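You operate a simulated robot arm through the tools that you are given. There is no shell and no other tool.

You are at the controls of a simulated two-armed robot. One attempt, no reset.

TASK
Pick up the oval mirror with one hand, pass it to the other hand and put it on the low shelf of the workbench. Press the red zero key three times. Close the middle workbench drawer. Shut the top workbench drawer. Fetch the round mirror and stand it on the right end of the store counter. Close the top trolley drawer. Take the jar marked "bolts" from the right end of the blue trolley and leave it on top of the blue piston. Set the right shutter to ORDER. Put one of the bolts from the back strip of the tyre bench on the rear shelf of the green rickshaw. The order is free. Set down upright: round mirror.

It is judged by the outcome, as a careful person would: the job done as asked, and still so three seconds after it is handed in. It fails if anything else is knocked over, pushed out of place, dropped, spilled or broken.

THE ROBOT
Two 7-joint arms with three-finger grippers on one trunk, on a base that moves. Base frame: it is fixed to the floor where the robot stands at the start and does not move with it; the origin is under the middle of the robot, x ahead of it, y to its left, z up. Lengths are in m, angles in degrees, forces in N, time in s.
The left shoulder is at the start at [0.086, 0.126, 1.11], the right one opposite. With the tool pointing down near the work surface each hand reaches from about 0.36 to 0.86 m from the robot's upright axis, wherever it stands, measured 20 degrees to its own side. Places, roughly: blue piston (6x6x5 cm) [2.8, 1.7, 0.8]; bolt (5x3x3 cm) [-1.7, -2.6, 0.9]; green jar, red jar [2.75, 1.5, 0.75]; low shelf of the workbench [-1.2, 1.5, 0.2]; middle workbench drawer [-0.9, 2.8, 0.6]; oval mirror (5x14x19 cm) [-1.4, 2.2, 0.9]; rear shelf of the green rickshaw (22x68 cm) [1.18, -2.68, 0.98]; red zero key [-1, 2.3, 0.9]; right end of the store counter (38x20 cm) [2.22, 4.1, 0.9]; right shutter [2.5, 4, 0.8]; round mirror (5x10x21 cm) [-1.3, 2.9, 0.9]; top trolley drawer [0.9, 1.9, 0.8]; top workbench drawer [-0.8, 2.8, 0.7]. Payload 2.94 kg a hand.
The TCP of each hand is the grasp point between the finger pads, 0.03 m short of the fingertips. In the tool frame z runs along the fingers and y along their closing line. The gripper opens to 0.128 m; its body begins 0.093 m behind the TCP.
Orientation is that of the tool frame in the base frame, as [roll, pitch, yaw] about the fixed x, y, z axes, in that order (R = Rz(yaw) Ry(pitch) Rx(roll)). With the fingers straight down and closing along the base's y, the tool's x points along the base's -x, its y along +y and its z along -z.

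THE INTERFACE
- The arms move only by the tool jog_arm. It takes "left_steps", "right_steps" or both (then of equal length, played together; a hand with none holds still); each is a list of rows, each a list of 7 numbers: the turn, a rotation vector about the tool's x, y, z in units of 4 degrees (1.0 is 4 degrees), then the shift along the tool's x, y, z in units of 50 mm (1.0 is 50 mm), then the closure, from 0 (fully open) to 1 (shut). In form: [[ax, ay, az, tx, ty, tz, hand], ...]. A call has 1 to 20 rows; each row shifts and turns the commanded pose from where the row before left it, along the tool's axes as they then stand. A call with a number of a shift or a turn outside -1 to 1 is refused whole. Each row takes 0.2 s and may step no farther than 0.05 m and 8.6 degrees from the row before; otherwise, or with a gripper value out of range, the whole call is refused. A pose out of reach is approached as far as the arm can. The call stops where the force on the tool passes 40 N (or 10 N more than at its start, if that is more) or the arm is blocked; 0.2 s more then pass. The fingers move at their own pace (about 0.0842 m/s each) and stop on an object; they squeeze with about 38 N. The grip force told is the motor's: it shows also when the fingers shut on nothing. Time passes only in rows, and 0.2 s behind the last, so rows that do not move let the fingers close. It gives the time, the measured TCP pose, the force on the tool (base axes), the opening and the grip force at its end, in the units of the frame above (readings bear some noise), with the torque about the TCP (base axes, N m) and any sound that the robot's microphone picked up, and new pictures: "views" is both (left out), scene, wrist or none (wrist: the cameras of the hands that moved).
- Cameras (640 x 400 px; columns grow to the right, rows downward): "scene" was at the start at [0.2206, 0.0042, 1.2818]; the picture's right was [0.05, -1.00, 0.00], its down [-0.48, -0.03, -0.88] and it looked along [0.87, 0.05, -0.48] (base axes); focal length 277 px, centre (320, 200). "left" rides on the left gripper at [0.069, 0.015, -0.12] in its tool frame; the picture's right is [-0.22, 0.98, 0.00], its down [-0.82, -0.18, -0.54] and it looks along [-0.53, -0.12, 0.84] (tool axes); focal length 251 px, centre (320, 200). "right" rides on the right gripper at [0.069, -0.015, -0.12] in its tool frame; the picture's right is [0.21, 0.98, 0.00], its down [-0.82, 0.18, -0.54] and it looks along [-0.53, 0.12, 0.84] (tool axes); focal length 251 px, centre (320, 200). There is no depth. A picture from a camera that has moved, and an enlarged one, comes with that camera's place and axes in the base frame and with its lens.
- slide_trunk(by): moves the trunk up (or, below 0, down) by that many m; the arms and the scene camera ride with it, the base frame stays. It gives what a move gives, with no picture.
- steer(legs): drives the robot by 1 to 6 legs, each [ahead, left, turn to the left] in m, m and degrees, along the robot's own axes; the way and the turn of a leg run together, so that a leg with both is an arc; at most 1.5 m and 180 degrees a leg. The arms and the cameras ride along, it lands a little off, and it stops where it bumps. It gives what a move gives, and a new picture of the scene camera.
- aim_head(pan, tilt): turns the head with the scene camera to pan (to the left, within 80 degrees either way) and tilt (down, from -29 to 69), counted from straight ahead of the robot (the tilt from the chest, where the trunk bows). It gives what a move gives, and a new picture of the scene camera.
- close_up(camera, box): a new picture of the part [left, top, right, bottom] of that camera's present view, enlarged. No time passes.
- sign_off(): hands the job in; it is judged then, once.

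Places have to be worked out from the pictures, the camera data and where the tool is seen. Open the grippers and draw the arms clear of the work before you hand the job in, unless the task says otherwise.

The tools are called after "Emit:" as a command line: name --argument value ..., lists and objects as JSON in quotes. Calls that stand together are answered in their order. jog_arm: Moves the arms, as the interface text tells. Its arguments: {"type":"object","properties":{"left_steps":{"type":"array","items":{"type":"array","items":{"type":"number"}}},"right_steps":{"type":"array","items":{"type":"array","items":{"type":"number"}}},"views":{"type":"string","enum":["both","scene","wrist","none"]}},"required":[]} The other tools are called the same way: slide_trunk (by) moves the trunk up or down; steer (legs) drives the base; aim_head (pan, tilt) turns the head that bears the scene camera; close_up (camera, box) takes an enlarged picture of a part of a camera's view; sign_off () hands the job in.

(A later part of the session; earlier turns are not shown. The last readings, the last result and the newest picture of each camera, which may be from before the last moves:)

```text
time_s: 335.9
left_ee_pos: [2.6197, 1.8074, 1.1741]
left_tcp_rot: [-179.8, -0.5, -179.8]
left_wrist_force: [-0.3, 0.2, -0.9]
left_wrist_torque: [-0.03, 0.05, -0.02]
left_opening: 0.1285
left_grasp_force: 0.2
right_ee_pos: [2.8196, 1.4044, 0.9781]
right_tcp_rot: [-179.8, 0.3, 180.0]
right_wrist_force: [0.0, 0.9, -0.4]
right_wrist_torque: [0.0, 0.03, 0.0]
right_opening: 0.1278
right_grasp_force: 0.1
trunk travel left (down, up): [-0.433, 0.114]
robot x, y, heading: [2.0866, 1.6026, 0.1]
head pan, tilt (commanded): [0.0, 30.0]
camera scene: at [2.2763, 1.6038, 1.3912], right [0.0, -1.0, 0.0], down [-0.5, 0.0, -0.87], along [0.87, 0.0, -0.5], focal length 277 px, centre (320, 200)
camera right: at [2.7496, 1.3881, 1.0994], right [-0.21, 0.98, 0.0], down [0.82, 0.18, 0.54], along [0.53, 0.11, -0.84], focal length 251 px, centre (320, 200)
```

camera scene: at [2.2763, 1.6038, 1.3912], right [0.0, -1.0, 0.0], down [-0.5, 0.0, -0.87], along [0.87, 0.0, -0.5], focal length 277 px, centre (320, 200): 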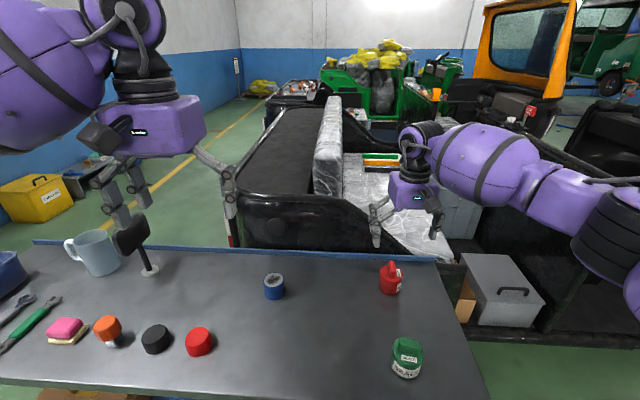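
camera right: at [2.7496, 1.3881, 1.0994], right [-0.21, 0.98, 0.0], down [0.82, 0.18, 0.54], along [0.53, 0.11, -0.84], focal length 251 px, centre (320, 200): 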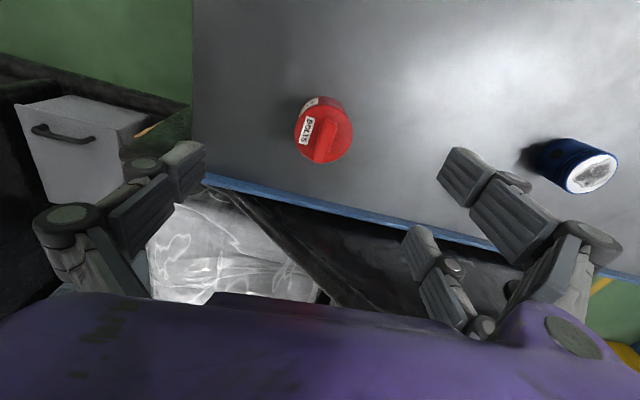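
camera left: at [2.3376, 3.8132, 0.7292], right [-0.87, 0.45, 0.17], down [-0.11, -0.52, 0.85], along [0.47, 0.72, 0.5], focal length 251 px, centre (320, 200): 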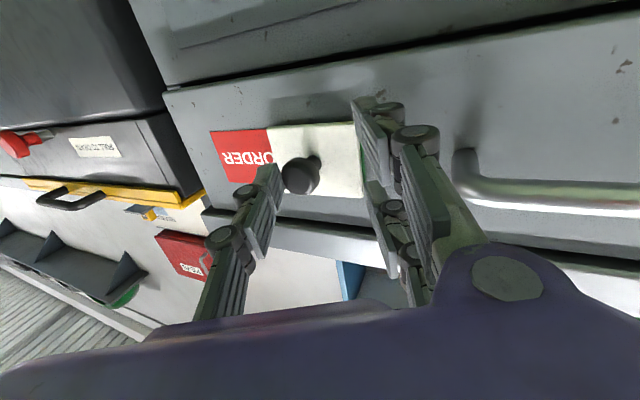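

Refined jar centre (2.83, 1.407). Adjust and descend to z≈0.817 around the jar.

Emit:
jog_arm --right_steps '[[0, 0, 0, -0.2, 0.06, 0.5, 0], [0, 0, 0, 0, 0, 0.7, 0], [0, 0, 0, 0, 0, 0.7, 0], [0, 0, 0, 0, 0, 0.6, 0]]' --views "both"

```text
time_s: 336.9
left_ee_pos: [2.6186, 1.8064, 1.1747]
left_tcp_rot: [-179.9, -0.4, -179.7]
left_wrist_force: [-0.7, -0.1, -0.3]
left_wrist_torque: [-0.01, 0.01, -0.03]
left_opening: 0.1281
left_grasp_force: 0.0
right_ee_pos: [2.8295, 1.4064, 0.8543]
right_tcp_rot: [-179.9, 0.4, -179.9]
right_wrist_force: [0.1, 0.2, 0.0]
right_wrist_torque: [0.0, 0.01, 0.0]
right_opening: 0.1278
right_grasp_force: 0.0
trunk travel left (down, up): [-0.433, 0.114]
robot x, y, heading: [2.0857, 1.6031, 0.3]
head pan, tilt (commanded): [0.0, 30.0]
camera scene: at [2.2758, 1.6037, 1.3912], right [0.0, -1.0, 0.0], down [-0.5, 0.0, -0.87], along [0.87, 0.0, -0.5], focal length 277 px, centre (320, 200)
camera right: at [2.7597, 1.3905, 0.9742], right [-0.22, 0.98, 0.0], down [0.82, 0.18, 0.54], along [0.53, 0.11, -0.84], focal length 251 px, centre (320, 200)
```

scene: 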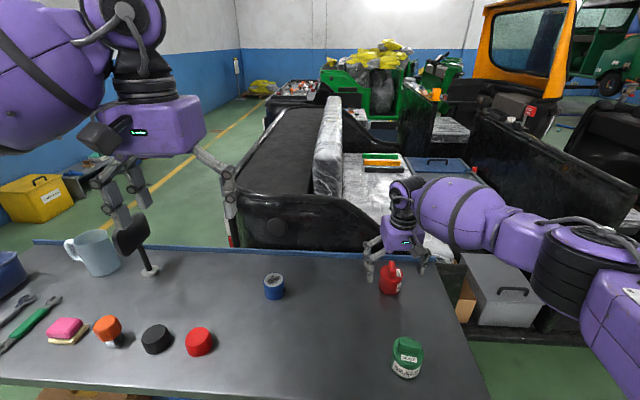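
right: 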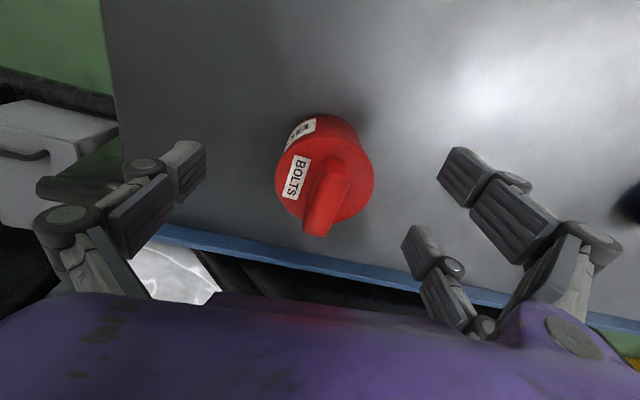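

Centred. Lower the last 3.7 cm and close on the jar body.

Emit:
jog_arm --right_steps '[[0, 0, 0, 0, 0.08, 0.4, 0], [0, 0, 0, 0, 0, 0.34, 0], [0, 0, 0, 0, 0, 0, 0.3], [0, 0, 0, 0, 0, 0, 0.6], [0, 0, 0, 0, 0, 0, 1], [0, 0, 0, 0, 0, 0, 1], [0, 0, 0, 0, 0, 0, 1]]' --views "both"

```text
time_s: 338.5
left_ee_pos: [2.6179, 1.807, 1.1745]
left_tcp_rot: [-179.9, -0.4, -179.8]
left_wrist_force: [0.1, 0.1, 0.4]
left_wrist_torque: [0.03, 0.01, 0.0]
left_opening: 0.128
left_grasp_force: 0.0
right_ee_pos: [2.8284, 1.4093, 0.8166]
right_tcp_rot: [-179.8, 0.3, 180.0]
right_wrist_force: [-0.5, 0.8, -0.2]
right_wrist_torque: [-0.08, 0.05, 0.01]
right_opening: 0.0567
right_grasp_force: 38.1
trunk travel left (down, up): [-0.433, 0.114]
robot x, y, heading: [2.0854, 1.6047, 0.4]
head pan, tilt (commanded): [0.0, 30.0]
heard: snap
camera scene: at [2.2752, 1.6038, 1.3913], right [0.0, -1.0, 0.0], down [-0.5, 0.0, -0.87], along [0.87, 0.0, -0.5], focal length 277 px, centre (320, 200)
camera right: at [2.7589, 1.394, 0.9374], right [-0.22, 0.98, 0.0], down [0.82, 0.18, 0.54], along [0.53, 0.11, -0.84], focal length 251 px, centre (320, 200)
```

scene: 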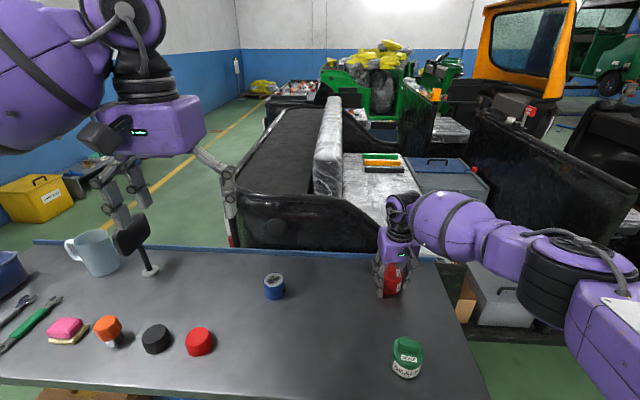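
right: 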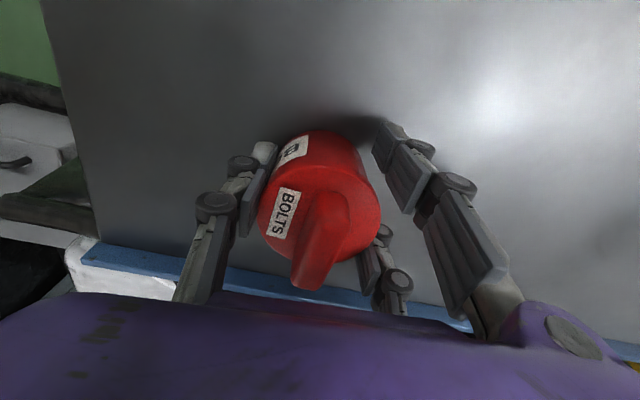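

I heard a "snap". Inspect the jar closely before moving.

Emit:
close_up --camera "right" --box '[200, 100, 460, 320]'

Emit:
close_up --camera "scene" --box '[350, 220, 450, 390]'

```text
1.82 times, centred on (330, 210) of right
camera zoom: at [2.7589, 1.394, 0.9374], right [-0.22, 0.98, 0.0], down [0.82, 0.18, 0.54], along [0.53, 0.11, -0.84], focal length 457 px, centre (302, 182)
```

zoom: 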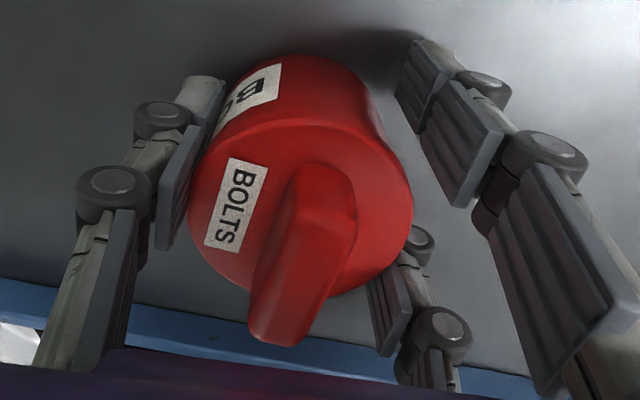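

```text
2.35 times, centred on (400, 305) of scene
camera zoom: at [2.2752, 1.6038, 1.3913], right [0.0, -1.0, 0.0], down [-0.5, 0.0, -0.87], along [0.87, 0.0, -0.5], focal length 652 px, centre (132, -47)
```

zoom: 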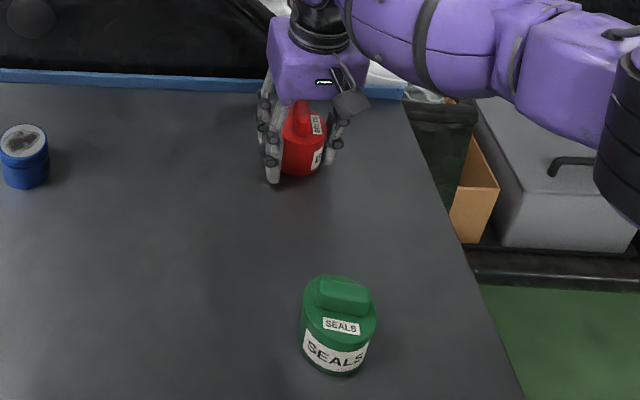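

The jar looks intact and firmly held (opening 5.67 cm as expected for its diameter). Lift gently and check.

Emit:
jog_arm --right_steps '[[0, 0, 0, 0, 0, -0.1, 1], [0, 0, 0, 0, 0, -0.2, 1], [0, 0, 0, 0, 0, -0.4, 1], [0, 0, 0, 0, 0, 0, 1]]' --views "both"

Emit:
close_up --camera "scene" --box '[350, 200, 450, 340]'

```text
time_s: 339.5
left_ee_pos: [2.6191, 1.8069, 1.1746]
left_tcp_rot: [-179.8, -0.5, -179.7]
left_wrist_force: [0.4, -0.1, 0.0]
left_wrist_torque: [0.0, 0.01, 0.0]
left_opening: 0.1278
left_grasp_force: 0.1
right_ee_pos: [2.8299, 1.4082, 0.8512]
right_tcp_rot: [-179.9, 0.2, 179.9]
right_wrist_force: [0.2, -0.1, -3.9]
right_wrist_torque: [0.02, 0.06, -0.02]
right_opening: 0.0565
right_grasp_force: 37.6
trunk travel left (down, up): [-0.433, 0.114]
robot x, y, heading: [2.0853, 1.6038, 0.2]
head pan, tilt (commanded): [0.0, 30.0]
camera scene: at [2.2759, 1.6036, 1.3912], right [0.0, -1.0, 0.0], down [-0.5, 0.0, -0.87], along [0.87, 0.0, -0.5], focal length 277 px, centre (320, 200)
camera right: at [2.7595, 1.3935, 0.9725], right [-0.21, 0.98, 0.0], down [0.82, 0.18, 0.54], along [0.53, 0.11, -0.84], focal length 251 px, centre (320, 200)
```

scene: 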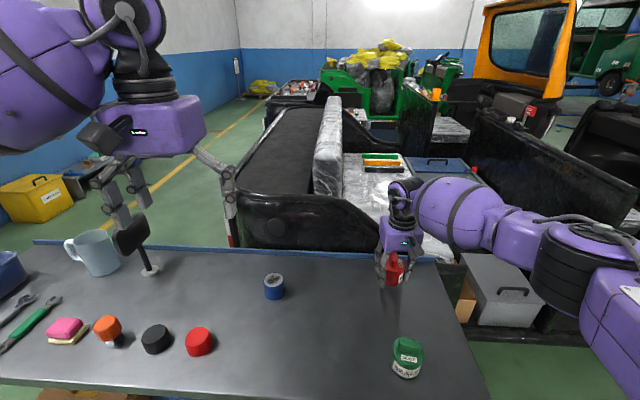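
right: 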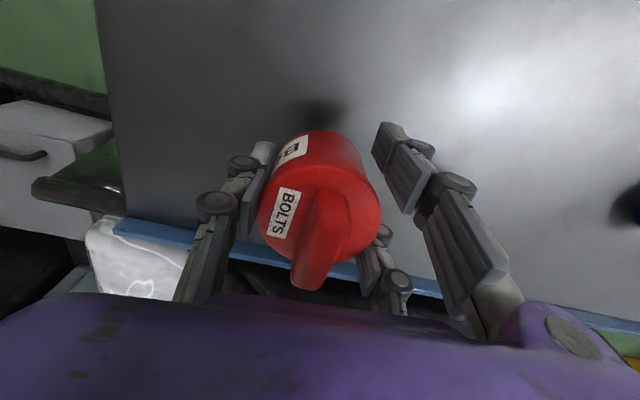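

```text
2.86 times, centred on (400, 270) of scene
camera zoom: at [2.2759, 1.6036, 1.3912], right [0.0, -1.0, 0.0], down [-0.5, 0.0, -0.87], along [0.87, 0.0, -0.5], focal length 792 px, centre (91, 0)
```

zoom: 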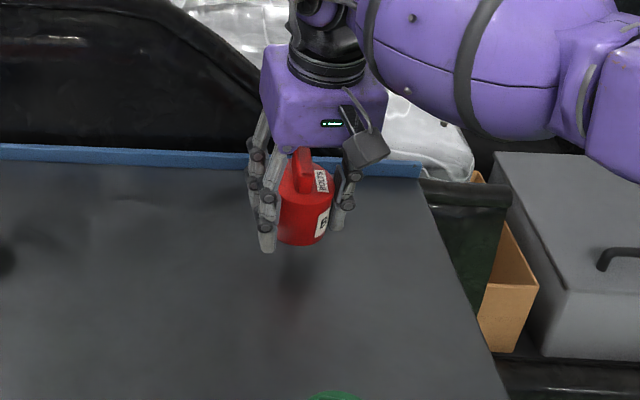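

Jar is intact in the grip (≈4 N). Its bottom is 0.039 m below the TCP. Raise it and strafe left 0.32 m toward the piston.

Emit:
jog_arm --right_steps '[[0, 0, 0, 0, 0, -0.6, 1], [0, 0, 0, 0, 0, -0.8, 1], [0, 0, 0, 0, 0, -0.8, 1], [0, 0, 0, 0, 0, -0.3, 1]]' --views "none"

Emit:
steer --legs '[[0, 0.32, 0]]'

Emit:
jog_arm --right_steps '[[0, 0, 0, 0, 0, 0, 1]]' --views "both"

```text
time_s: 340.5
left_ee_pos: [2.6184, 1.8069, 1.1753]
left_tcp_rot: [-179.8, -0.4, -179.9]
left_wrist_force: [0.8, 0.6, -0.4]
left_wrist_torque: [-0.03, 0.02, -0.02]
left_opening: 0.128
left_grasp_force: 0.1
right_ee_pos: [2.8294, 1.4098, 0.9772]
right_tcp_rot: [-180.0, 0.3, -179.9]
right_wrist_force: [-0.6, -0.6, -4.7]
right_wrist_torque: [0.03, 0.03, -0.01]
right_opening: 0.0562
right_grasp_force: 38.1
trunk travel left (down, up): [-0.433, 0.114]
robot x, y, heading: [2.087, 1.6043, 0.0]
head pan, tilt (commanded): [0.0, 30.0]
```

```text
time_s: 343.9
left_ee_pos: [2.6175, 2.1259, 1.1744]
left_tcp_rot: [-179.9, -0.4, -179.8]
left_wrist_force: [-0.8, 0.9, -0.1]
left_wrist_torque: [0.0, 0.01, -0.01]
left_opening: 0.1282
left_grasp_force: 0.1
right_ee_pos: [2.8278, 1.7293, 0.9779]
right_tcp_rot: [180.0, 0.4, -180.0]
right_wrist_force: [-0.3, -0.9, -5.3]
right_wrist_torque: [0.03, 0.02, -0.01]
right_opening: 0.0563
right_grasp_force: 38.0
trunk travel left (down, up): [-0.433, 0.114]
robot x, y, heading: [2.0873, 1.9235, 0.1]
head pan, tilt (commanded): [0.0, 30.0]
camera scene: at [2.2744, 1.9234, 1.3913], right [0.0, -1.0, 0.0], down [-0.5, 0.0, -0.87], along [0.87, 0.0, -0.5], focal length 277 px, centre (320, 200)
```

scene: 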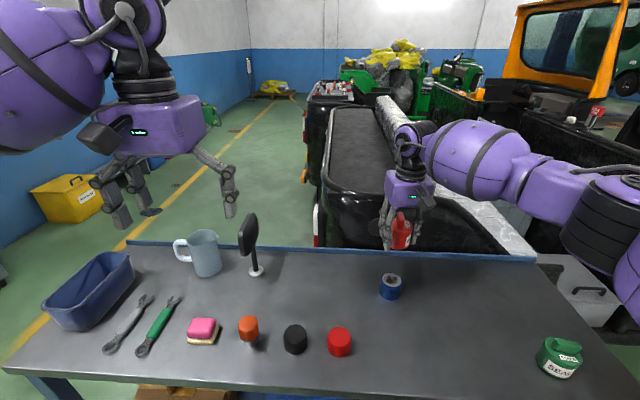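

```text
time_s: 344.3
left_ee_pos: [2.6178, 2.126, 1.1739]
left_tcp_rot: [-179.9, -0.4, -179.8]
left_wrist_force: [-0.7, 0.2, 0.3]
left_wrist_torque: [0.02, 0.02, -0.03]
left_opening: 0.1278
left_grasp_force: 0.0
right_ee_pos: [2.8278, 1.7281, 0.9758]
right_tcp_rot: [-180.0, 0.2, 179.9]
right_wrist_force: [0.0, 0.0, -4.3]
right_wrist_torque: [0.01, 0.01, -0.04]
right_opening: 0.0563
right_grasp_force: 38.3
trunk travel left (down, up): [-0.433, 0.114]
robot x, y, heading: [2.0815, 1.9256, 0.1]
head pan, tilt (commanded): [0.0, 30.0]
camera scene: at [2.2744, 1.9231, 1.3913], right [0.0, -1.0, 0.0], down [-0.5, 0.0, -0.87], along [0.87, 0.0, -0.5], focal length 277 px, centre (320, 200)
camera right: at [2.7582, 1.713, 1.0975], right [-0.21, 0.98, 0.0], down [0.82, 0.18, 0.54], along [0.53, 0.11, -0.84], focal length 251 px, centre (320, 200)
```

scene: 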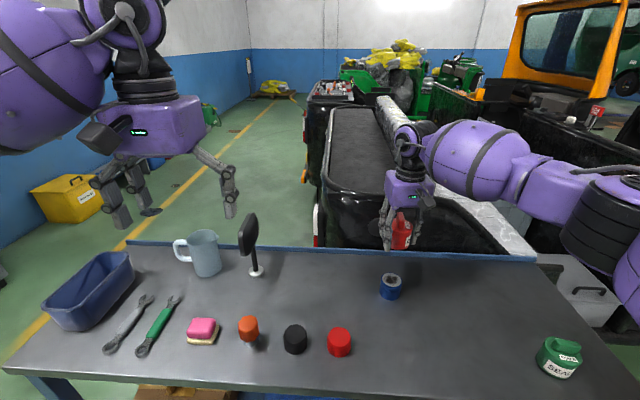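
right: 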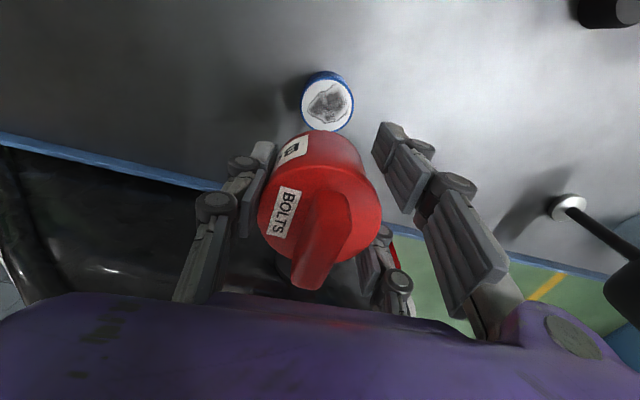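

Zoom on the piston from the scene camera to cross-check its centre.

Emit:
close_up --camera "scene" --box '[350, 250, 430, 310]'

Emit:
close_up --camera "right" --box '[260, 50, 400, 150]'

```text
6.67 times, centred on (390, 280) of scene
camera zoom: at [2.2744, 1.9231, 1.3913], right [0.0, -1.0, 0.0], down [-0.5, 0.0, -0.87], along [0.87, 0.0, -0.5], focal length 1847 px, centre (-147, -333)
```

zoom: 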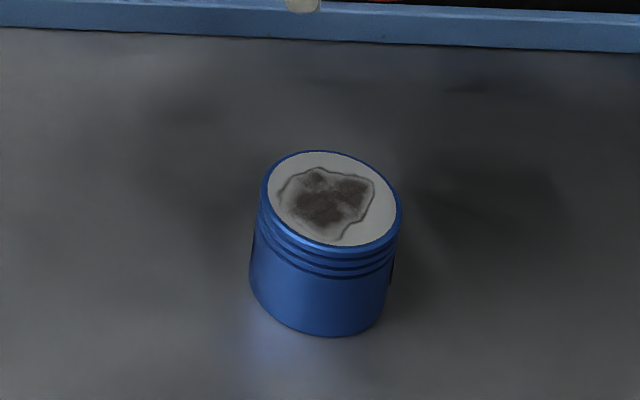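

```text
4.00 times, centred on (330, 100) of right
camera zoom: at [2.7582, 1.713, 1.0975], right [-0.21, 0.98, 0.0], down [0.82, 0.18, 0.54], along [0.53, 0.11, -0.84], focal length 1006 px, centre (280, 600)
```

zoom: 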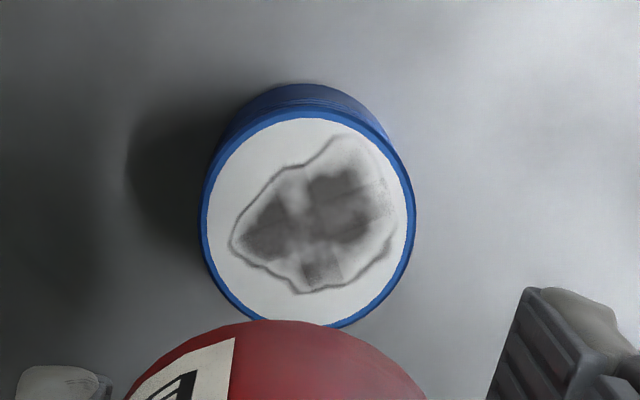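

Piston centre triangulates to (2.814, 1.730), top z≈0.83. Align and lower to ~1.5 cm above it.

Emit:
jog_arm --right_steps '[[0, 0, 0, 0.3, 0.05, 0.2, 1], [0, 0, 0, 0, 0, 0.6, 1], [0, 0, 0, 0, 0, 0.6, 1], [0, 0, 0, 0, 0, 0.4, 1]]' --views "both"

Emit:
close_up --camera "scene" --box '[350, 220, 440, 310]'

```text
time_s: 345.3
left_ee_pos: [2.6174, 2.1262, 1.1743]
left_tcp_rot: [-180.0, -0.4, -179.7]
left_wrist_force: [-0.4, -0.2, 0.7]
left_wrist_torque: [0.02, 0.03, 0.0]
left_opening: 0.128
left_grasp_force: 0.1
right_ee_pos: [2.8121, 1.7313, 0.887]
right_tcp_rot: [-179.9, 0.3, 180.0]
right_wrist_force: [0.6, -0.6, -3.9]
right_wrist_torque: [0.0, 0.05, -0.01]
right_opening: 0.056
right_grasp_force: 38.5
trunk travel left (down, up): [-0.433, 0.114]
robot x, y, heading: [2.083, 1.9248, 0.0]
head pan, tilt (commanded): [0.0, 30.0]
camera scene: at [2.2746, 1.9232, 1.3912], right [0.0, -1.0, 0.0], down [-0.5, 0.0, -0.87], along [0.87, 0.0, -0.5], focal length 277 px, centre (320, 200)
camera right: at [2.7432, 1.7162, 1.0079], right [-0.21, 0.98, 0.0], down [0.82, 0.18, 0.54], along [0.53, 0.11, -0.84], focal length 251 px, centre (320, 200)
```

scene: 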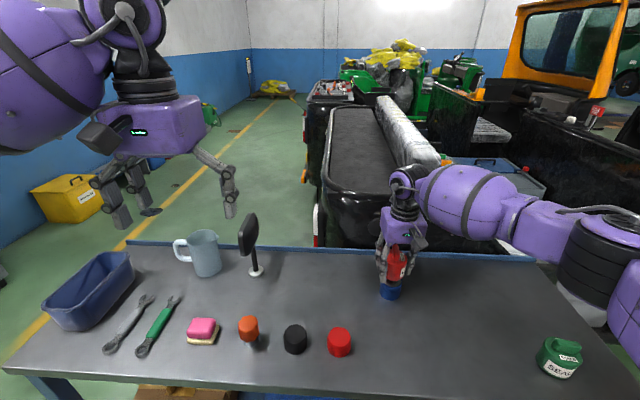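
right: 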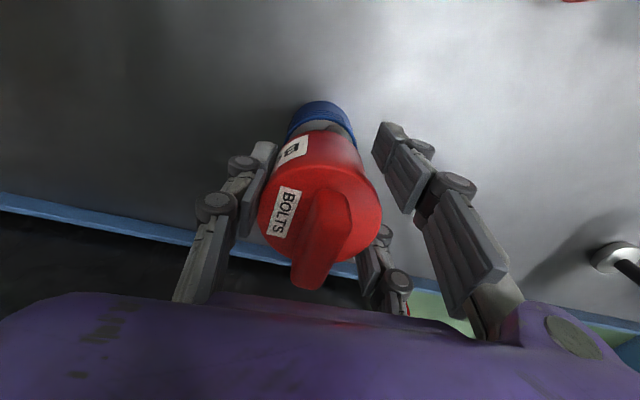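

```text
4.44 times, centred on (395, 265) of scene
camera zoom: at [2.2746, 1.9232, 1.3912], right [0.0, -1.0, 0.0], down [-0.5, 0.0, -0.87], along [0.87, 0.0, -0.5], focal length 1231 px, centre (-13, -89)
```

zoom: 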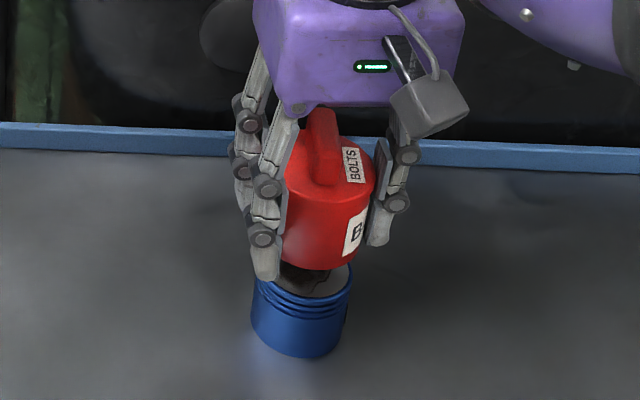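

Alignment is good. Lower in small steps to contact.

Emit:
jog_arm --right_steps '[[0, 0, 0, 0, 0, 0.12, 1], [0, 0, 0, 0, 0, 0.1, 1], [0, 0, 0, 0, 0, 0, 1]]' --views "none"

Emit:
jog_arm --right_steps '[[0, 0, 0, 0, 0, 0.06, 1], [0, 0, 0, 0, 0, 0, 1]]' --views "none"

Emit:
jog_arm --right_steps '[[0, 0, 0, 0, 0, 0.05, 1], [0, 0, 0, 0, 0, 0, 1]]' --views "none"

```text
time_s: 346.1
left_ee_pos: [2.6172, 2.1257, 1.1747]
left_tcp_rot: [-179.9, -0.3, -179.8]
left_wrist_force: [0.0, -0.1, 0.1]
left_wrist_torque: [0.01, 0.0, 0.02]
left_opening: 0.128
left_grasp_force: 0.0
right_ee_pos: [2.8127, 1.7312, 0.8758]
right_tcp_rot: [-179.8, 0.4, 180.0]
right_wrist_force: [-0.3, -0.8, -4.2]
right_wrist_torque: [-0.03, 0.0, 0.03]
right_opening: 0.0564
right_grasp_force: 37.8
trunk travel left (down, up): [-0.433, 0.114]
robot x, y, heading: [2.0838, 1.9208, 0.2]
head pan, tilt (commanded): [0.0, 30.0]
```

```text
time_s: 346.7
left_ee_pos: [2.6166, 2.1269, 1.1746]
left_tcp_rot: [-179.8, -0.4, -179.8]
left_wrist_force: [-0.3, 1.1, -0.1]
left_wrist_torque: [0.01, 0.03, 0.01]
left_opening: 0.1279
left_grasp_force: 0.1
right_ee_pos: [2.8127, 1.7307, 0.8728]
right_tcp_rot: [-179.9, 0.3, 180.0]
right_wrist_force: [0.7, 0.4, -4.1]
right_wrist_torque: [0.0, 0.04, 0.01]
right_opening: 0.0561
right_grasp_force: 38.4
trunk travel left (down, up): [-0.433, 0.114]
robot x, y, heading: [2.0851, 1.9227, 0.3]
head pan, tilt (commanded): [0.0, 30.0]
```

```text
time_s: 347.3
left_ee_pos: [2.6179, 2.1266, 1.175]
left_tcp_rot: [180.0, -0.4, -179.9]
left_wrist_force: [0.2, 0.0, -0.4]
left_wrist_torque: [-0.01, 0.0, -0.01]
left_opening: 0.1279
left_grasp_force: 0.0
right_ee_pos: [2.8135, 1.7303, 0.8723]
right_tcp_rot: [-180.0, 0.2, -180.0]
right_wrist_force: [0.3, -0.4, -3.9]
right_wrist_torque: [0.04, 0.02, 0.01]
right_opening: 0.0565
right_grasp_force: 38.1
trunk travel left (down, up): [-0.433, 0.114]
robot x, y, heading: [2.0857, 1.9288, 0.2]
head pan, tilt (commanded): [0.0, 30.0]
```

Emit:
jog_arm --right_steps '[[0, 0, 0, 0, 0, 0.05, 1], [0, 0, 0, 0, 0, 0, 1]]' --views "none"

Emit:
jog_arm --right_steps '[[0, 0, 0, 0, 0, 0.04, 1], [0, 0, 0, 0, 0, 0, 1]]' --views "none"

Emit:
close_up --camera "scene" --box '[350, 220, 440, 310]'

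```text
time_s: 347.9
left_ee_pos: [2.6179, 2.1266, 1.1751]
left_tcp_rot: [-179.9, -0.4, -179.8]
left_wrist_force: [0.0, 0.3, -0.2]
left_wrist_torque: [0.03, 0.03, -0.03]
left_opening: 0.1286
left_grasp_force: 0.1
right_ee_pos: [2.8133, 1.7315, 0.868]
right_tcp_rot: [-179.9, 0.4, 180.0]
right_wrist_force: [0.9, 0.1, -4.0]
right_wrist_torque: [0.02, 0.04, 0.01]
right_opening: 0.0564
right_grasp_force: 38.3
trunk travel left (down, up): [-0.433, 0.114]
robot x, y, heading: [2.0867, 1.9221, 0.2]
head pan, tilt (commanded): [0.0, 30.0]
```

```text
time_s: 348.5
left_ee_pos: [2.6172, 2.1269, 1.1753]
left_tcp_rot: [-179.9, -0.4, -179.7]
left_wrist_force: [0.4, 0.1, -0.8]
left_wrist_torque: [-0.01, 0.01, 0.03]
left_opening: 0.1278
left_grasp_force: 0.0
right_ee_pos: [2.8131, 1.7305, 0.8667]
right_tcp_rot: [-179.9, 0.3, -179.9]
right_wrist_force: [0.4, 0.9, 0.1]
right_wrist_torque: [-0.08, 0.08, -0.01]
right_opening: 0.0563
right_grasp_force: 38.3
trunk travel left (down, up): [-0.433, 0.114]
robot x, y, heading: [2.0868, 1.9208, 0.2]
head pan, tilt (commanded): [0.0, 30.0]
```

```text
4.44 times, centred on (395, 265) of scene
camera zoom: at [2.274, 1.9235, 1.3914], right [0.0, -1.0, 0.0], down [-0.5, 0.0, -0.87], along [0.87, 0.0, -0.5], focal length 1231 px, centre (-13, -89)
```

zoom: 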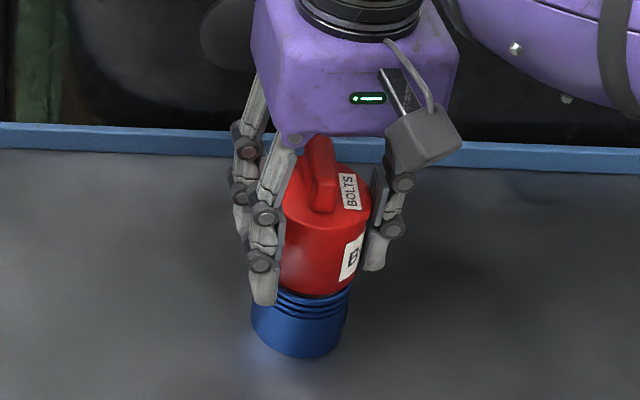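

The jar's weight is now on the piston (force rose from −4 N to 0). Open gently.

Emit:
jog_arm --right_steps '[[0, 0, 0, 0, 0, 0, 0.55], [0, 0, 0, 0, 0, 0, 0.53], [0, 0, 0, 0, 0, 0, 0.5], [0, 0, 0, 0, 0, 0, 0.4], [0, 0, 0, 0, 0, 0, 0.2], [0, 0, 0, 0, 0, 0, 0], [0, 0, 0, 0, 0, 0, 0]]' --views "both"

Emit:
close_up --camera "scene" --box '[350, 220, 440, 310]'

```text
time_s: 350.1
left_ee_pos: [2.6176, 2.1272, 1.1754]
left_tcp_rot: [-179.8, -0.4, -179.8]
left_wrist_force: [0.2, -0.5, 0.0]
left_wrist_torque: [0.0, -0.01, -0.02]
left_opening: 0.1278
left_grasp_force: 0.1
right_ee_pos: [2.8122, 1.7308, 0.867]
right_tcp_rot: [-179.9, 0.3, 180.0]
right_wrist_force: [0.8, -0.2, -0.6]
right_wrist_torque: [-0.02, -0.02, -0.01]
right_opening: 0.1279
right_grasp_force: 0.1
trunk travel left (down, up): [-0.433, 0.114]
robot x, y, heading: [2.0843, 1.922, 0.0]
head pan, tilt (commanded): [0.0, 30.0]
heard: snap
camera scene: at [2.2739, 1.9235, 1.3913], right [0.0, -1.0, 0.0], down [-0.5, 0.0, -0.87], along [0.87, 0.0, -0.5], focal length 277 px, centre (320, 200)
camera right: at [2.7431, 1.7152, 0.9873], right [-0.21, 0.98, 0.0], down [0.82, 0.18, 0.54], along [0.53, 0.11, -0.84], focal length 251 px, centre (320, 200)
```

scene: 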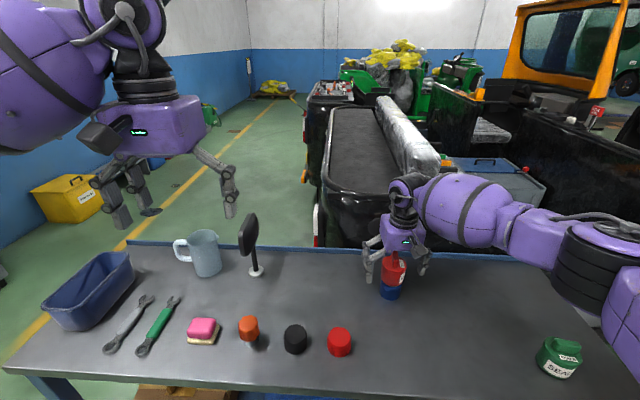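
right: 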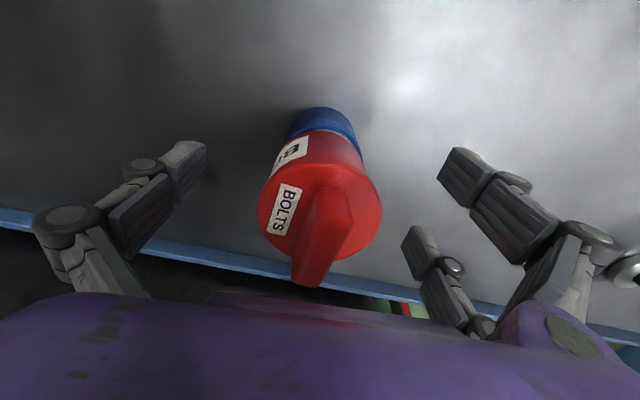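

```text
4.44 times, centred on (395, 265) of scene
camera zoom: at [2.2739, 1.9235, 1.3913], right [0.0, -1.0, 0.0], down [-0.5, 0.0, -0.87], along [0.87, 0.0, -0.5], focal length 1231 px, centre (-13, -89)
```

zoom: 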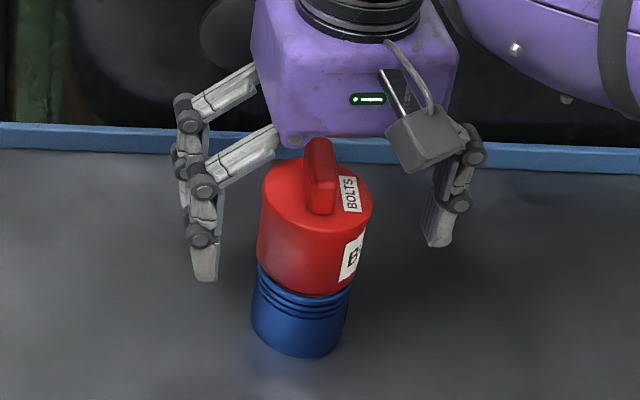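

The jar sits squarely on the piston. Raise the right hand straight up.

Emit:
jog_arm --right_steps '[[0, 0, 0, 0, 0, -0.4, 0], [0, 0, 0, 0, 0, -0.8, 0], [0, 0, 0, 0, 0, -0.9, 0], [0, 0, 0, 0, 0, -0.9, 0], [0, 0, 0, 0, 0, -0.9, 0], [0, 0, 0, 0, 0, -0.9, 0], [0, 0, 0, 0, 0, -0.9, 0]]' --views "scene"

Emit:
close_up --camera "scene" --box '[350, 220, 440, 310]'

```text
time_s: 351.7
left_ee_pos: [2.6169, 2.1262, 1.1757]
left_tcp_rot: [-179.8, -0.4, -179.8]
left_wrist_force: [-1.0, -0.1, 0.0]
left_wrist_torque: [0.02, -0.03, 0.0]
left_opening: 0.128
left_grasp_force: 0.0
right_ee_pos: [2.8117, 1.7318, 1.1497]
right_tcp_rot: [-179.9, 0.3, -180.0]
right_wrist_force: [-0.1, 0.1, 0.1]
right_wrist_torque: [-0.01, 0.0, -0.01]
right_opening: 0.1281
right_grasp_force: 0.0
trunk travel left (down, up): [-0.433, 0.114]
robot x, y, heading: [2.0873, 1.9194, 0.2]
head pan, tilt (commanded): [0.0, 30.0]
camera scene: at [2.2729, 1.924, 1.3915], right [0.0, -1.0, 0.0], down [-0.5, 0.0, -0.87], along [0.87, 0.0, -0.5], focal length 277 px, centre (320, 200)
```

scene: 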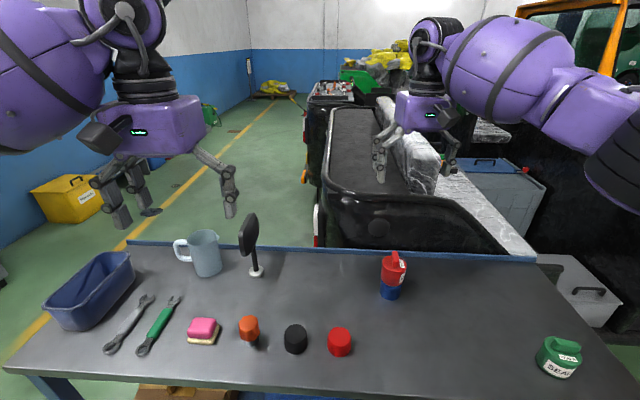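

```text
4.44 times, centred on (395, 265) of scene
camera zoom: at [2.2729, 1.924, 1.3915], right [0.0, -1.0, 0.0], down [-0.5, 0.0, -0.87], along [0.87, 0.0, -0.5], focal length 1231 px, centre (-13, -89)
```

zoom: 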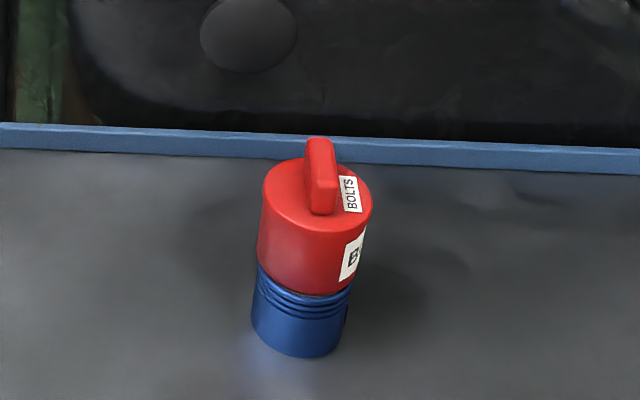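

Jar placed. Next the red trolley's top drawer. Retract the right hand, then drive around the north side to stand west of the red trolley facing +x.

Emit:
jog_arm --right_steps '[[0, 0, 0, 0.8, 0, 0, 0], [0, 0, 0, 0.8, 0, 0, 0], [0, 0, 0, 0.8, 0, 0, 0], [0, 0, 0, 0.8, 0, 0, 0], [0, 0, 0, 0.8, 0, 0, 0]]' --views "none"

Emit:
steer --legs '[[0, 0.92, 0], [-1.0, 0, 0], [-0.95, 0, 0]]'

Emit:
aim_head --pan -40 --tilt 35

```text
time_s: 352.9
left_ee_pos: [2.6165, 2.1253, 1.1758]
left_tcp_rot: [-179.9, -0.4, -179.8]
left_wrist_force: [-0.1, -1.0, 0.4]
left_wrist_torque: [0.0, -0.03, -0.04]
left_opening: 0.1279
left_grasp_force: 0.0
right_ee_pos: [2.608, 1.7323, 1.1497]
right_tcp_rot: [-179.8, 0.4, 179.9]
right_wrist_force: [-0.4, 0.3, -0.7]
right_wrist_torque: [-0.03, 0.02, 0.0]
right_opening: 0.128
right_grasp_force: 0.0
trunk travel left (down, up): [-0.433, 0.114]
robot x, y, heading: [2.0831, 1.9233, 0.1]
head pan, tilt (commanded): [0.0, 30.0]
```

```text
time_s: 370.4
left_ee_pos: [0.6905, 3.0298, 1.1751]
left_tcp_rot: [-179.8, -0.4, -179.4]
left_wrist_force: [0.2, 0.0, -0.2]
left_wrist_torque: [-0.01, 0.0, 0.0]
left_opening: 0.1281
left_grasp_force: 0.1
right_ee_pos: [0.6866, 2.6341, 1.1508]
right_tcp_rot: [-179.9, 0.3, -179.6]
right_wrist_force: [-0.1, 0.9, -0.9]
right_wrist_torque: [0.0, -0.01, -0.02]
right_opening: 0.1279
right_grasp_force: 0.1
trunk travel left (down, up): [-0.433, 0.114]
robot x, y, heading: [0.1592, 2.8227, 0.6]
head pan, tilt (commanded): [0.0, 30.0]
camera scene: at [0.3492, 2.8234, 1.3913], right [0.01, -1.0, 0.0], down [-0.5, -0.01, -0.87], along [0.87, 0.01, -0.5], focal length 277 px, centre (320, 200)
```

scene: 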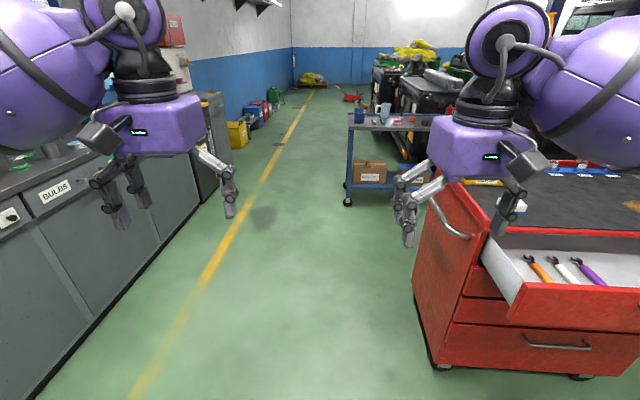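

```text
time_s: 371.5
left_ee_pos: [0.6904, 3.0287, 1.1749]
left_tcp_rot: [-179.8, -0.4, -179.4]
left_wrist_force: [0.3, 0.8, -0.1]
left_wrist_torque: [0.01, -0.01, 0.03]
left_opening: 0.1279
left_grasp_force: 0.1
right_ee_pos: [0.6858, 2.6341, 1.1502]
right_tcp_rot: [-179.9, 0.2, -179.6]
right_wrist_force: [0.5, -0.6, -0.1]
right_wrist_torque: [-0.01, 0.0, -0.01]
right_opening: 0.128
right_grasp_force: 0.1
trunk travel left (down, up): [-0.433, 0.114]
robot x, y, heading: [0.1607, 2.82, 0.6]
head pan, tilt (commanded): [-40.0, 35.0]
camera scene: at [0.3267, 2.7666, 1.3836], right [-0.63, -0.77, 0.0], down [-0.44, 0.36, -0.82], along [0.63, -0.52, -0.57], focal length 277 px, centre (320, 200)
```

scene: 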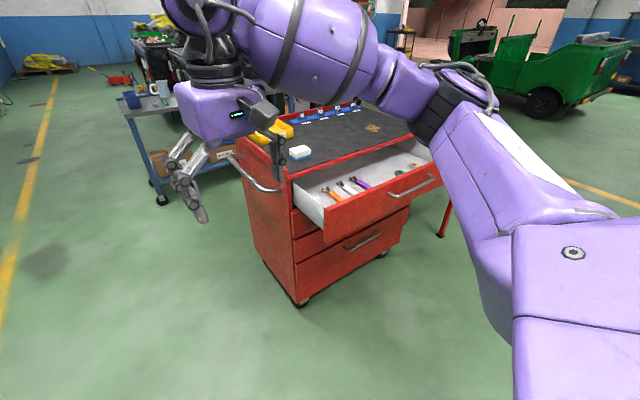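

The drawer front is at about x≈0.80, y 1.75–2.35. Move right (−y) to align the right hand with its centre and look.

Emit:
steer --legs '[[0, -0.64, -0.6], [-0.1, 0, 0]]'

Emit:
aim_head --pan 0 --tilt 40

```text
time_s: 378.4
left_ee_pos: [0.5948, 2.3697, 1.1741]
left_tcp_rot: [-179.9, -0.4, 179.5]
left_wrist_force: [-1.2, -0.1, -0.6]
left_wrist_torque: [0.02, 0.01, 0.03]
left_opening: 0.128
left_grasp_force: 0.0
right_ee_pos: [0.5852, 1.976, 1.1483]
right_tcp_rot: [-180.0, 0.3, 179.3]
right_wrist_force: [-0.4, -0.3, -0.2]
right_wrist_torque: [0.0, -0.03, -0.03]
right_opening: 0.1281
right_grasp_force: 0.0
trunk travel left (down, up): [-0.433, 0.114]
robot x, y, heading: [0.0572, 2.1704, -0.8]
head pan, tilt (commanded): [-40.0, 35.0]
camera scene: at [0.2261, 2.1147, 1.3834], right [-0.65, -0.76, 0.0], down [-0.44, 0.37, -0.82], along [0.62, -0.53, -0.57], focal length 277 px, centre (320, 200)
```

scene: 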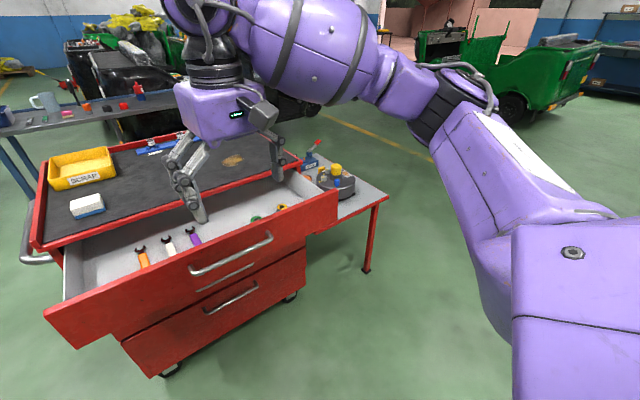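

```text
time_s: 379.5
left_ee_pos: [0.5948, 2.369, 1.1742]
left_tcp_rot: [-179.9, -0.5, 179.4]
left_wrist_force: [-0.1, 0.0, 0.5]
left_wrist_torque: [0.0, 0.04, 0.01]
left_opening: 0.1278
left_grasp_force: 0.2
right_ee_pos: [0.5829, 1.9764, 1.1505]
right_tcp_rot: [-179.9, 0.3, 179.3]
right_wrist_force: [0.2, 0.6, -0.2]
right_wrist_torque: [0.02, 0.02, 0.0]
right_opening: 0.1282
right_grasp_force: 0.0
trunk travel left (down, up): [-0.433, 0.114]
robot x, y, heading: [0.0627, 2.1748, -0.5]
head pan, tilt (commanded): [0.0, 40.0]
camera scene: at [0.2436, 2.1711, 1.376], right [-0.01, -1.0, 0.0], down [-0.64, 0.01, -0.77], along [0.77, -0.01, -0.64], focal length 277 px, centre (320, 200)
```

scene: 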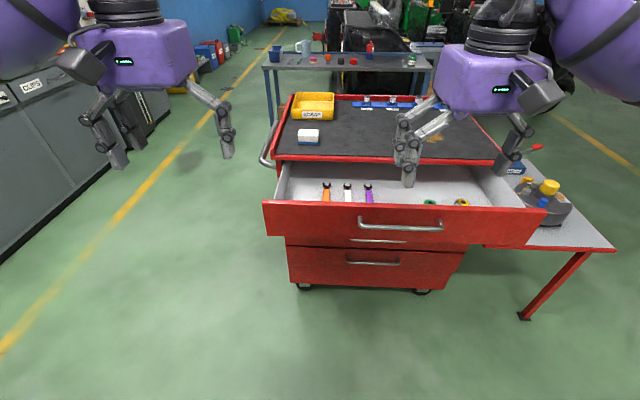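

Handle at about (0.735, 1.97, 0.87). Back up 0.15 m, lower the trunk a little, and pitch the right hand to 45° with fingers closed.

Emit:
steer --legs '[[-0.15, 0, 0.5]]'

Emit:
slide_trunk --by -0.15

Emit:
jog_arm --right_steps '[[0, -1, 0, -0.28, 0, 0, 1], [0, -1, 0, -0.28, 0, 0, 1], [0, -1, 0, -0.28, 0, 0, 1], [0, -1, 0, -0.28, 0, 0, 1], [0, -1, 0, -0.28, 0, 0, 1], [0, -1, 0, -0.28, 0, 0, 1], [0, -1, 0, -0.28, 0, 0, 1], [0, -1, 0, -0.28, 0, 0, 1], [0, -1, 0, -0.28, 0, 0, 1], [0, -1, 0, -0.28, 0, 0, 1], [0, -1, 0, -0.28, 0, 0, 1]]' --views "both"

```text
time_s: 380.9
left_ee_pos: [0.4408, 2.3751, 1.1754]
left_tcp_rot: [-179.9, -0.4, 179.8]
left_wrist_force: [-0.5, -0.9, -0.4]
left_wrist_torque: [0.01, -0.04, 0.0]
left_opening: 0.1281
left_grasp_force: 0.1
right_ee_pos: [0.4331, 1.9807, 1.1496]
right_tcp_rot: [-179.8, 0.2, 179.7]
right_wrist_force: [1.4, -0.4, 1.2]
right_wrist_torque: [0.0, 0.0, -0.01]
right_opening: 0.1279
right_grasp_force: 0.0
trunk travel left (down, up): [-0.433, 0.114]
robot x, y, heading: [-0.0898, 2.1737, 0.4]
head pan, tilt (commanded): [0.0, 40.0]
camera scene: at [0.092, 2.1732, 1.3758], right [0.0, -1.0, 0.0], down [-0.64, 0.0, -0.77], along [0.77, 0.0, -0.64], focal length 277 px, centre (320, 200)
```

scene: 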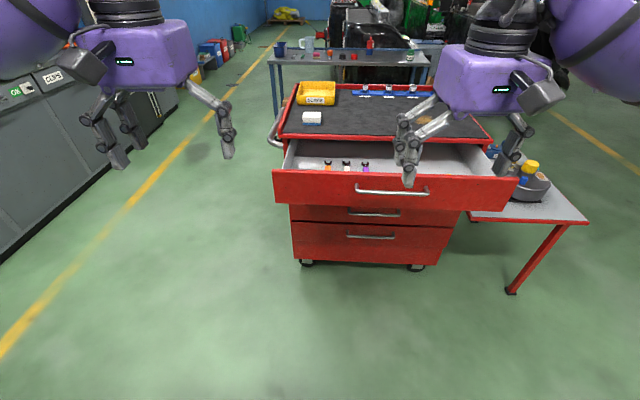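

```text
time_s: 382.6
left_ee_pos: [0.4408, 2.375, 1.0248]
left_tcp_rot: [-179.8, -0.4, 179.9]
left_wrist_force: [0.4, -0.4, 0.3]
left_wrist_torque: [0.01, 0.01, 0.0]
left_opening: 0.1281
left_grasp_force: 0.0
right_ee_pos: [0.4321, 1.9799, 1.0008]
right_tcp_rot: [-180.0, 0.2, 179.8]
right_wrist_force: [0.6, 0.0, 0.4]
right_wrist_torque: [0.0, -0.03, -0.01]
right_opening: 0.1279
right_grasp_force: 0.0
trunk travel left (down, up): [-0.283, 0.264]
robot x, y, heading: [-0.0927, 2.1748, -0.1]
head pan, tilt (commanded): [0.0, 40.0]
```

```text
time_s: 385.0
left_ee_pos: [0.4416, 2.3735, 1.0242]
left_tcp_rot: [-179.9, -0.5, 180.0]
left_wrist_force: [0.4, 0.1, 0.1]
left_wrist_torque: [-0.02, 0.03, 0.02]
left_opening: 0.1279
left_grasp_force: 0.0
right_ee_pos: [0.5741, 1.9809, 1.0522]
right_tcp_rot: [-179.7, 44.3, 179.9]
right_wrist_force: [0.3, -0.4, -0.1]
right_wrist_torque: [0.02, 0.03, -0.02]
right_opening: 0.0
right_grasp_force: 3.0
trunk travel left (down, up): [-0.283, 0.264]
robot x, y, heading: [-0.0926, 2.1734, -0.1]
head pan, tilt (commanded): [0.0, 40.0]
camera scene: at [0.1327, 2.1732, 1.2234], right [0.0, -1.0, 0.0], down [-0.64, 0.0, -0.77], along [0.77, 0.0, -0.64], focal length 277 px, centre (320, 200)
camera right: at [0.4404, 1.9658, 1.0912], right [-0.15, 0.98, -0.15], down [0.21, 0.18, 0.96], along [0.97, 0.11, -0.23], focal length 251 px, centre (320, 200)
```

scene: 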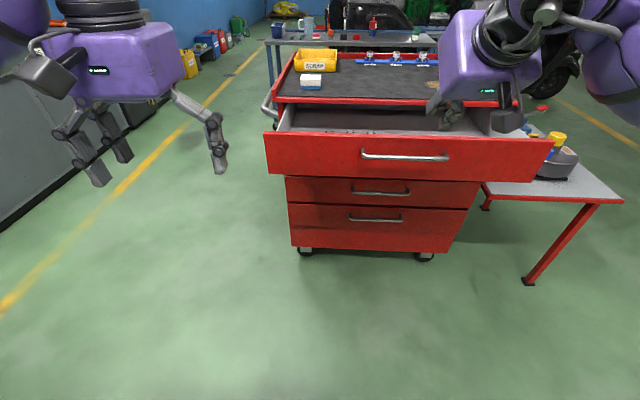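
right: 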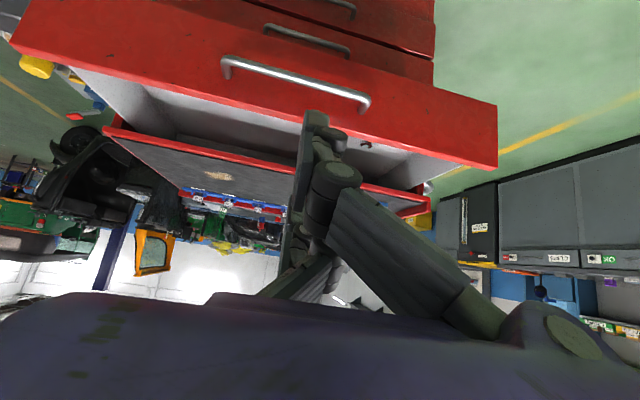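

Handle triangulates to x≈0.74–0.78, y≈1.945, z≈0.84. Move down to just in front of it at z≈0.825.

Emit:
jog_arm --right_steps '[[0, 0, 0, 0.32, -0.12, 0.74, 1], [0, 0, 0, 0.32, -0.12, 0.74, 1], [0, 0, 0, 0.32, -0.12, 0.74, 1], [0, 0, 0, 0.32, -0.12, 0.74, 1], [0, 0, 0, 0.32, -0.12, 0.74, 1], [0, 0, 0, 0.34, -0.12, 0.74, 1]]' --views "both"

```text
time_s: 386.4
left_ee_pos: [0.4422, 2.3739, 1.0235]
left_tcp_rot: [-179.8, -0.5, 179.9]
left_wrist_force: [0.7, -0.6, 0.3]
left_wrist_torque: [-0.01, -0.04, 0.0]
left_opening: 0.1282
left_grasp_force: 0.0
right_ee_pos: [0.6583, 1.9437, 0.8243]
right_tcp_rot: [-179.8, 44.2, 180.0]
right_wrist_force: [0.0, -0.2, 0.7]
right_wrist_torque: [0.02, -0.01, 0.01]
right_opening: 0.0
right_grasp_force: 3.5
trunk travel left (down, up): [-0.283, 0.264]
robot x, y, heading: [-0.0913, 2.1717, -0.1]
head pan, tilt (commanded): [0.0, 40.0]
camera scene: at [0.1333, 2.1729, 1.2233], right [0.0, -1.0, 0.0], down [-0.64, 0.0, -0.77], along [0.77, 0.0, -0.64], focal length 277 px, centre (320, 200)
camera right: at [0.525, 1.9284, 0.8644], right [-0.15, 0.98, -0.15], down [0.21, 0.18, 0.96], along [0.97, 0.11, -0.23], focal length 251 px, centre (320, 200)
```

scene: 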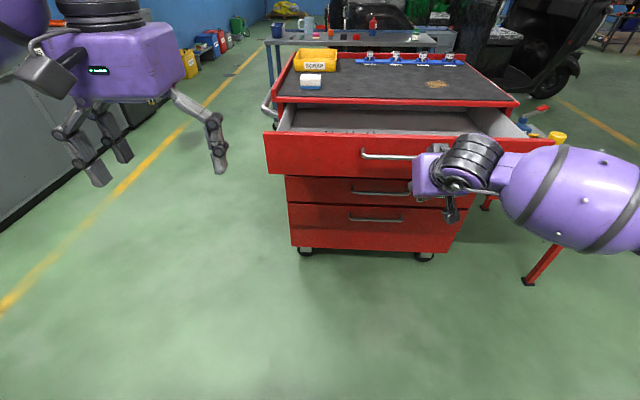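
right: 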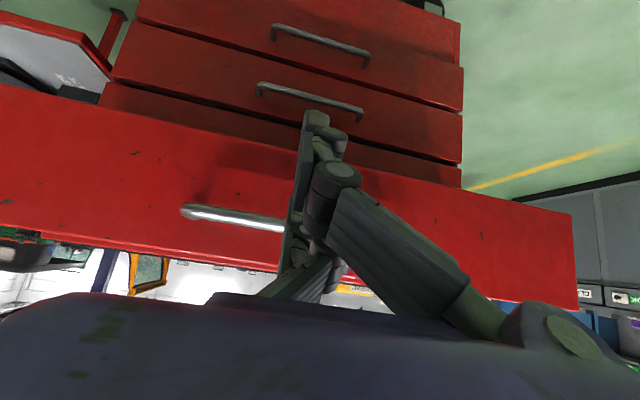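

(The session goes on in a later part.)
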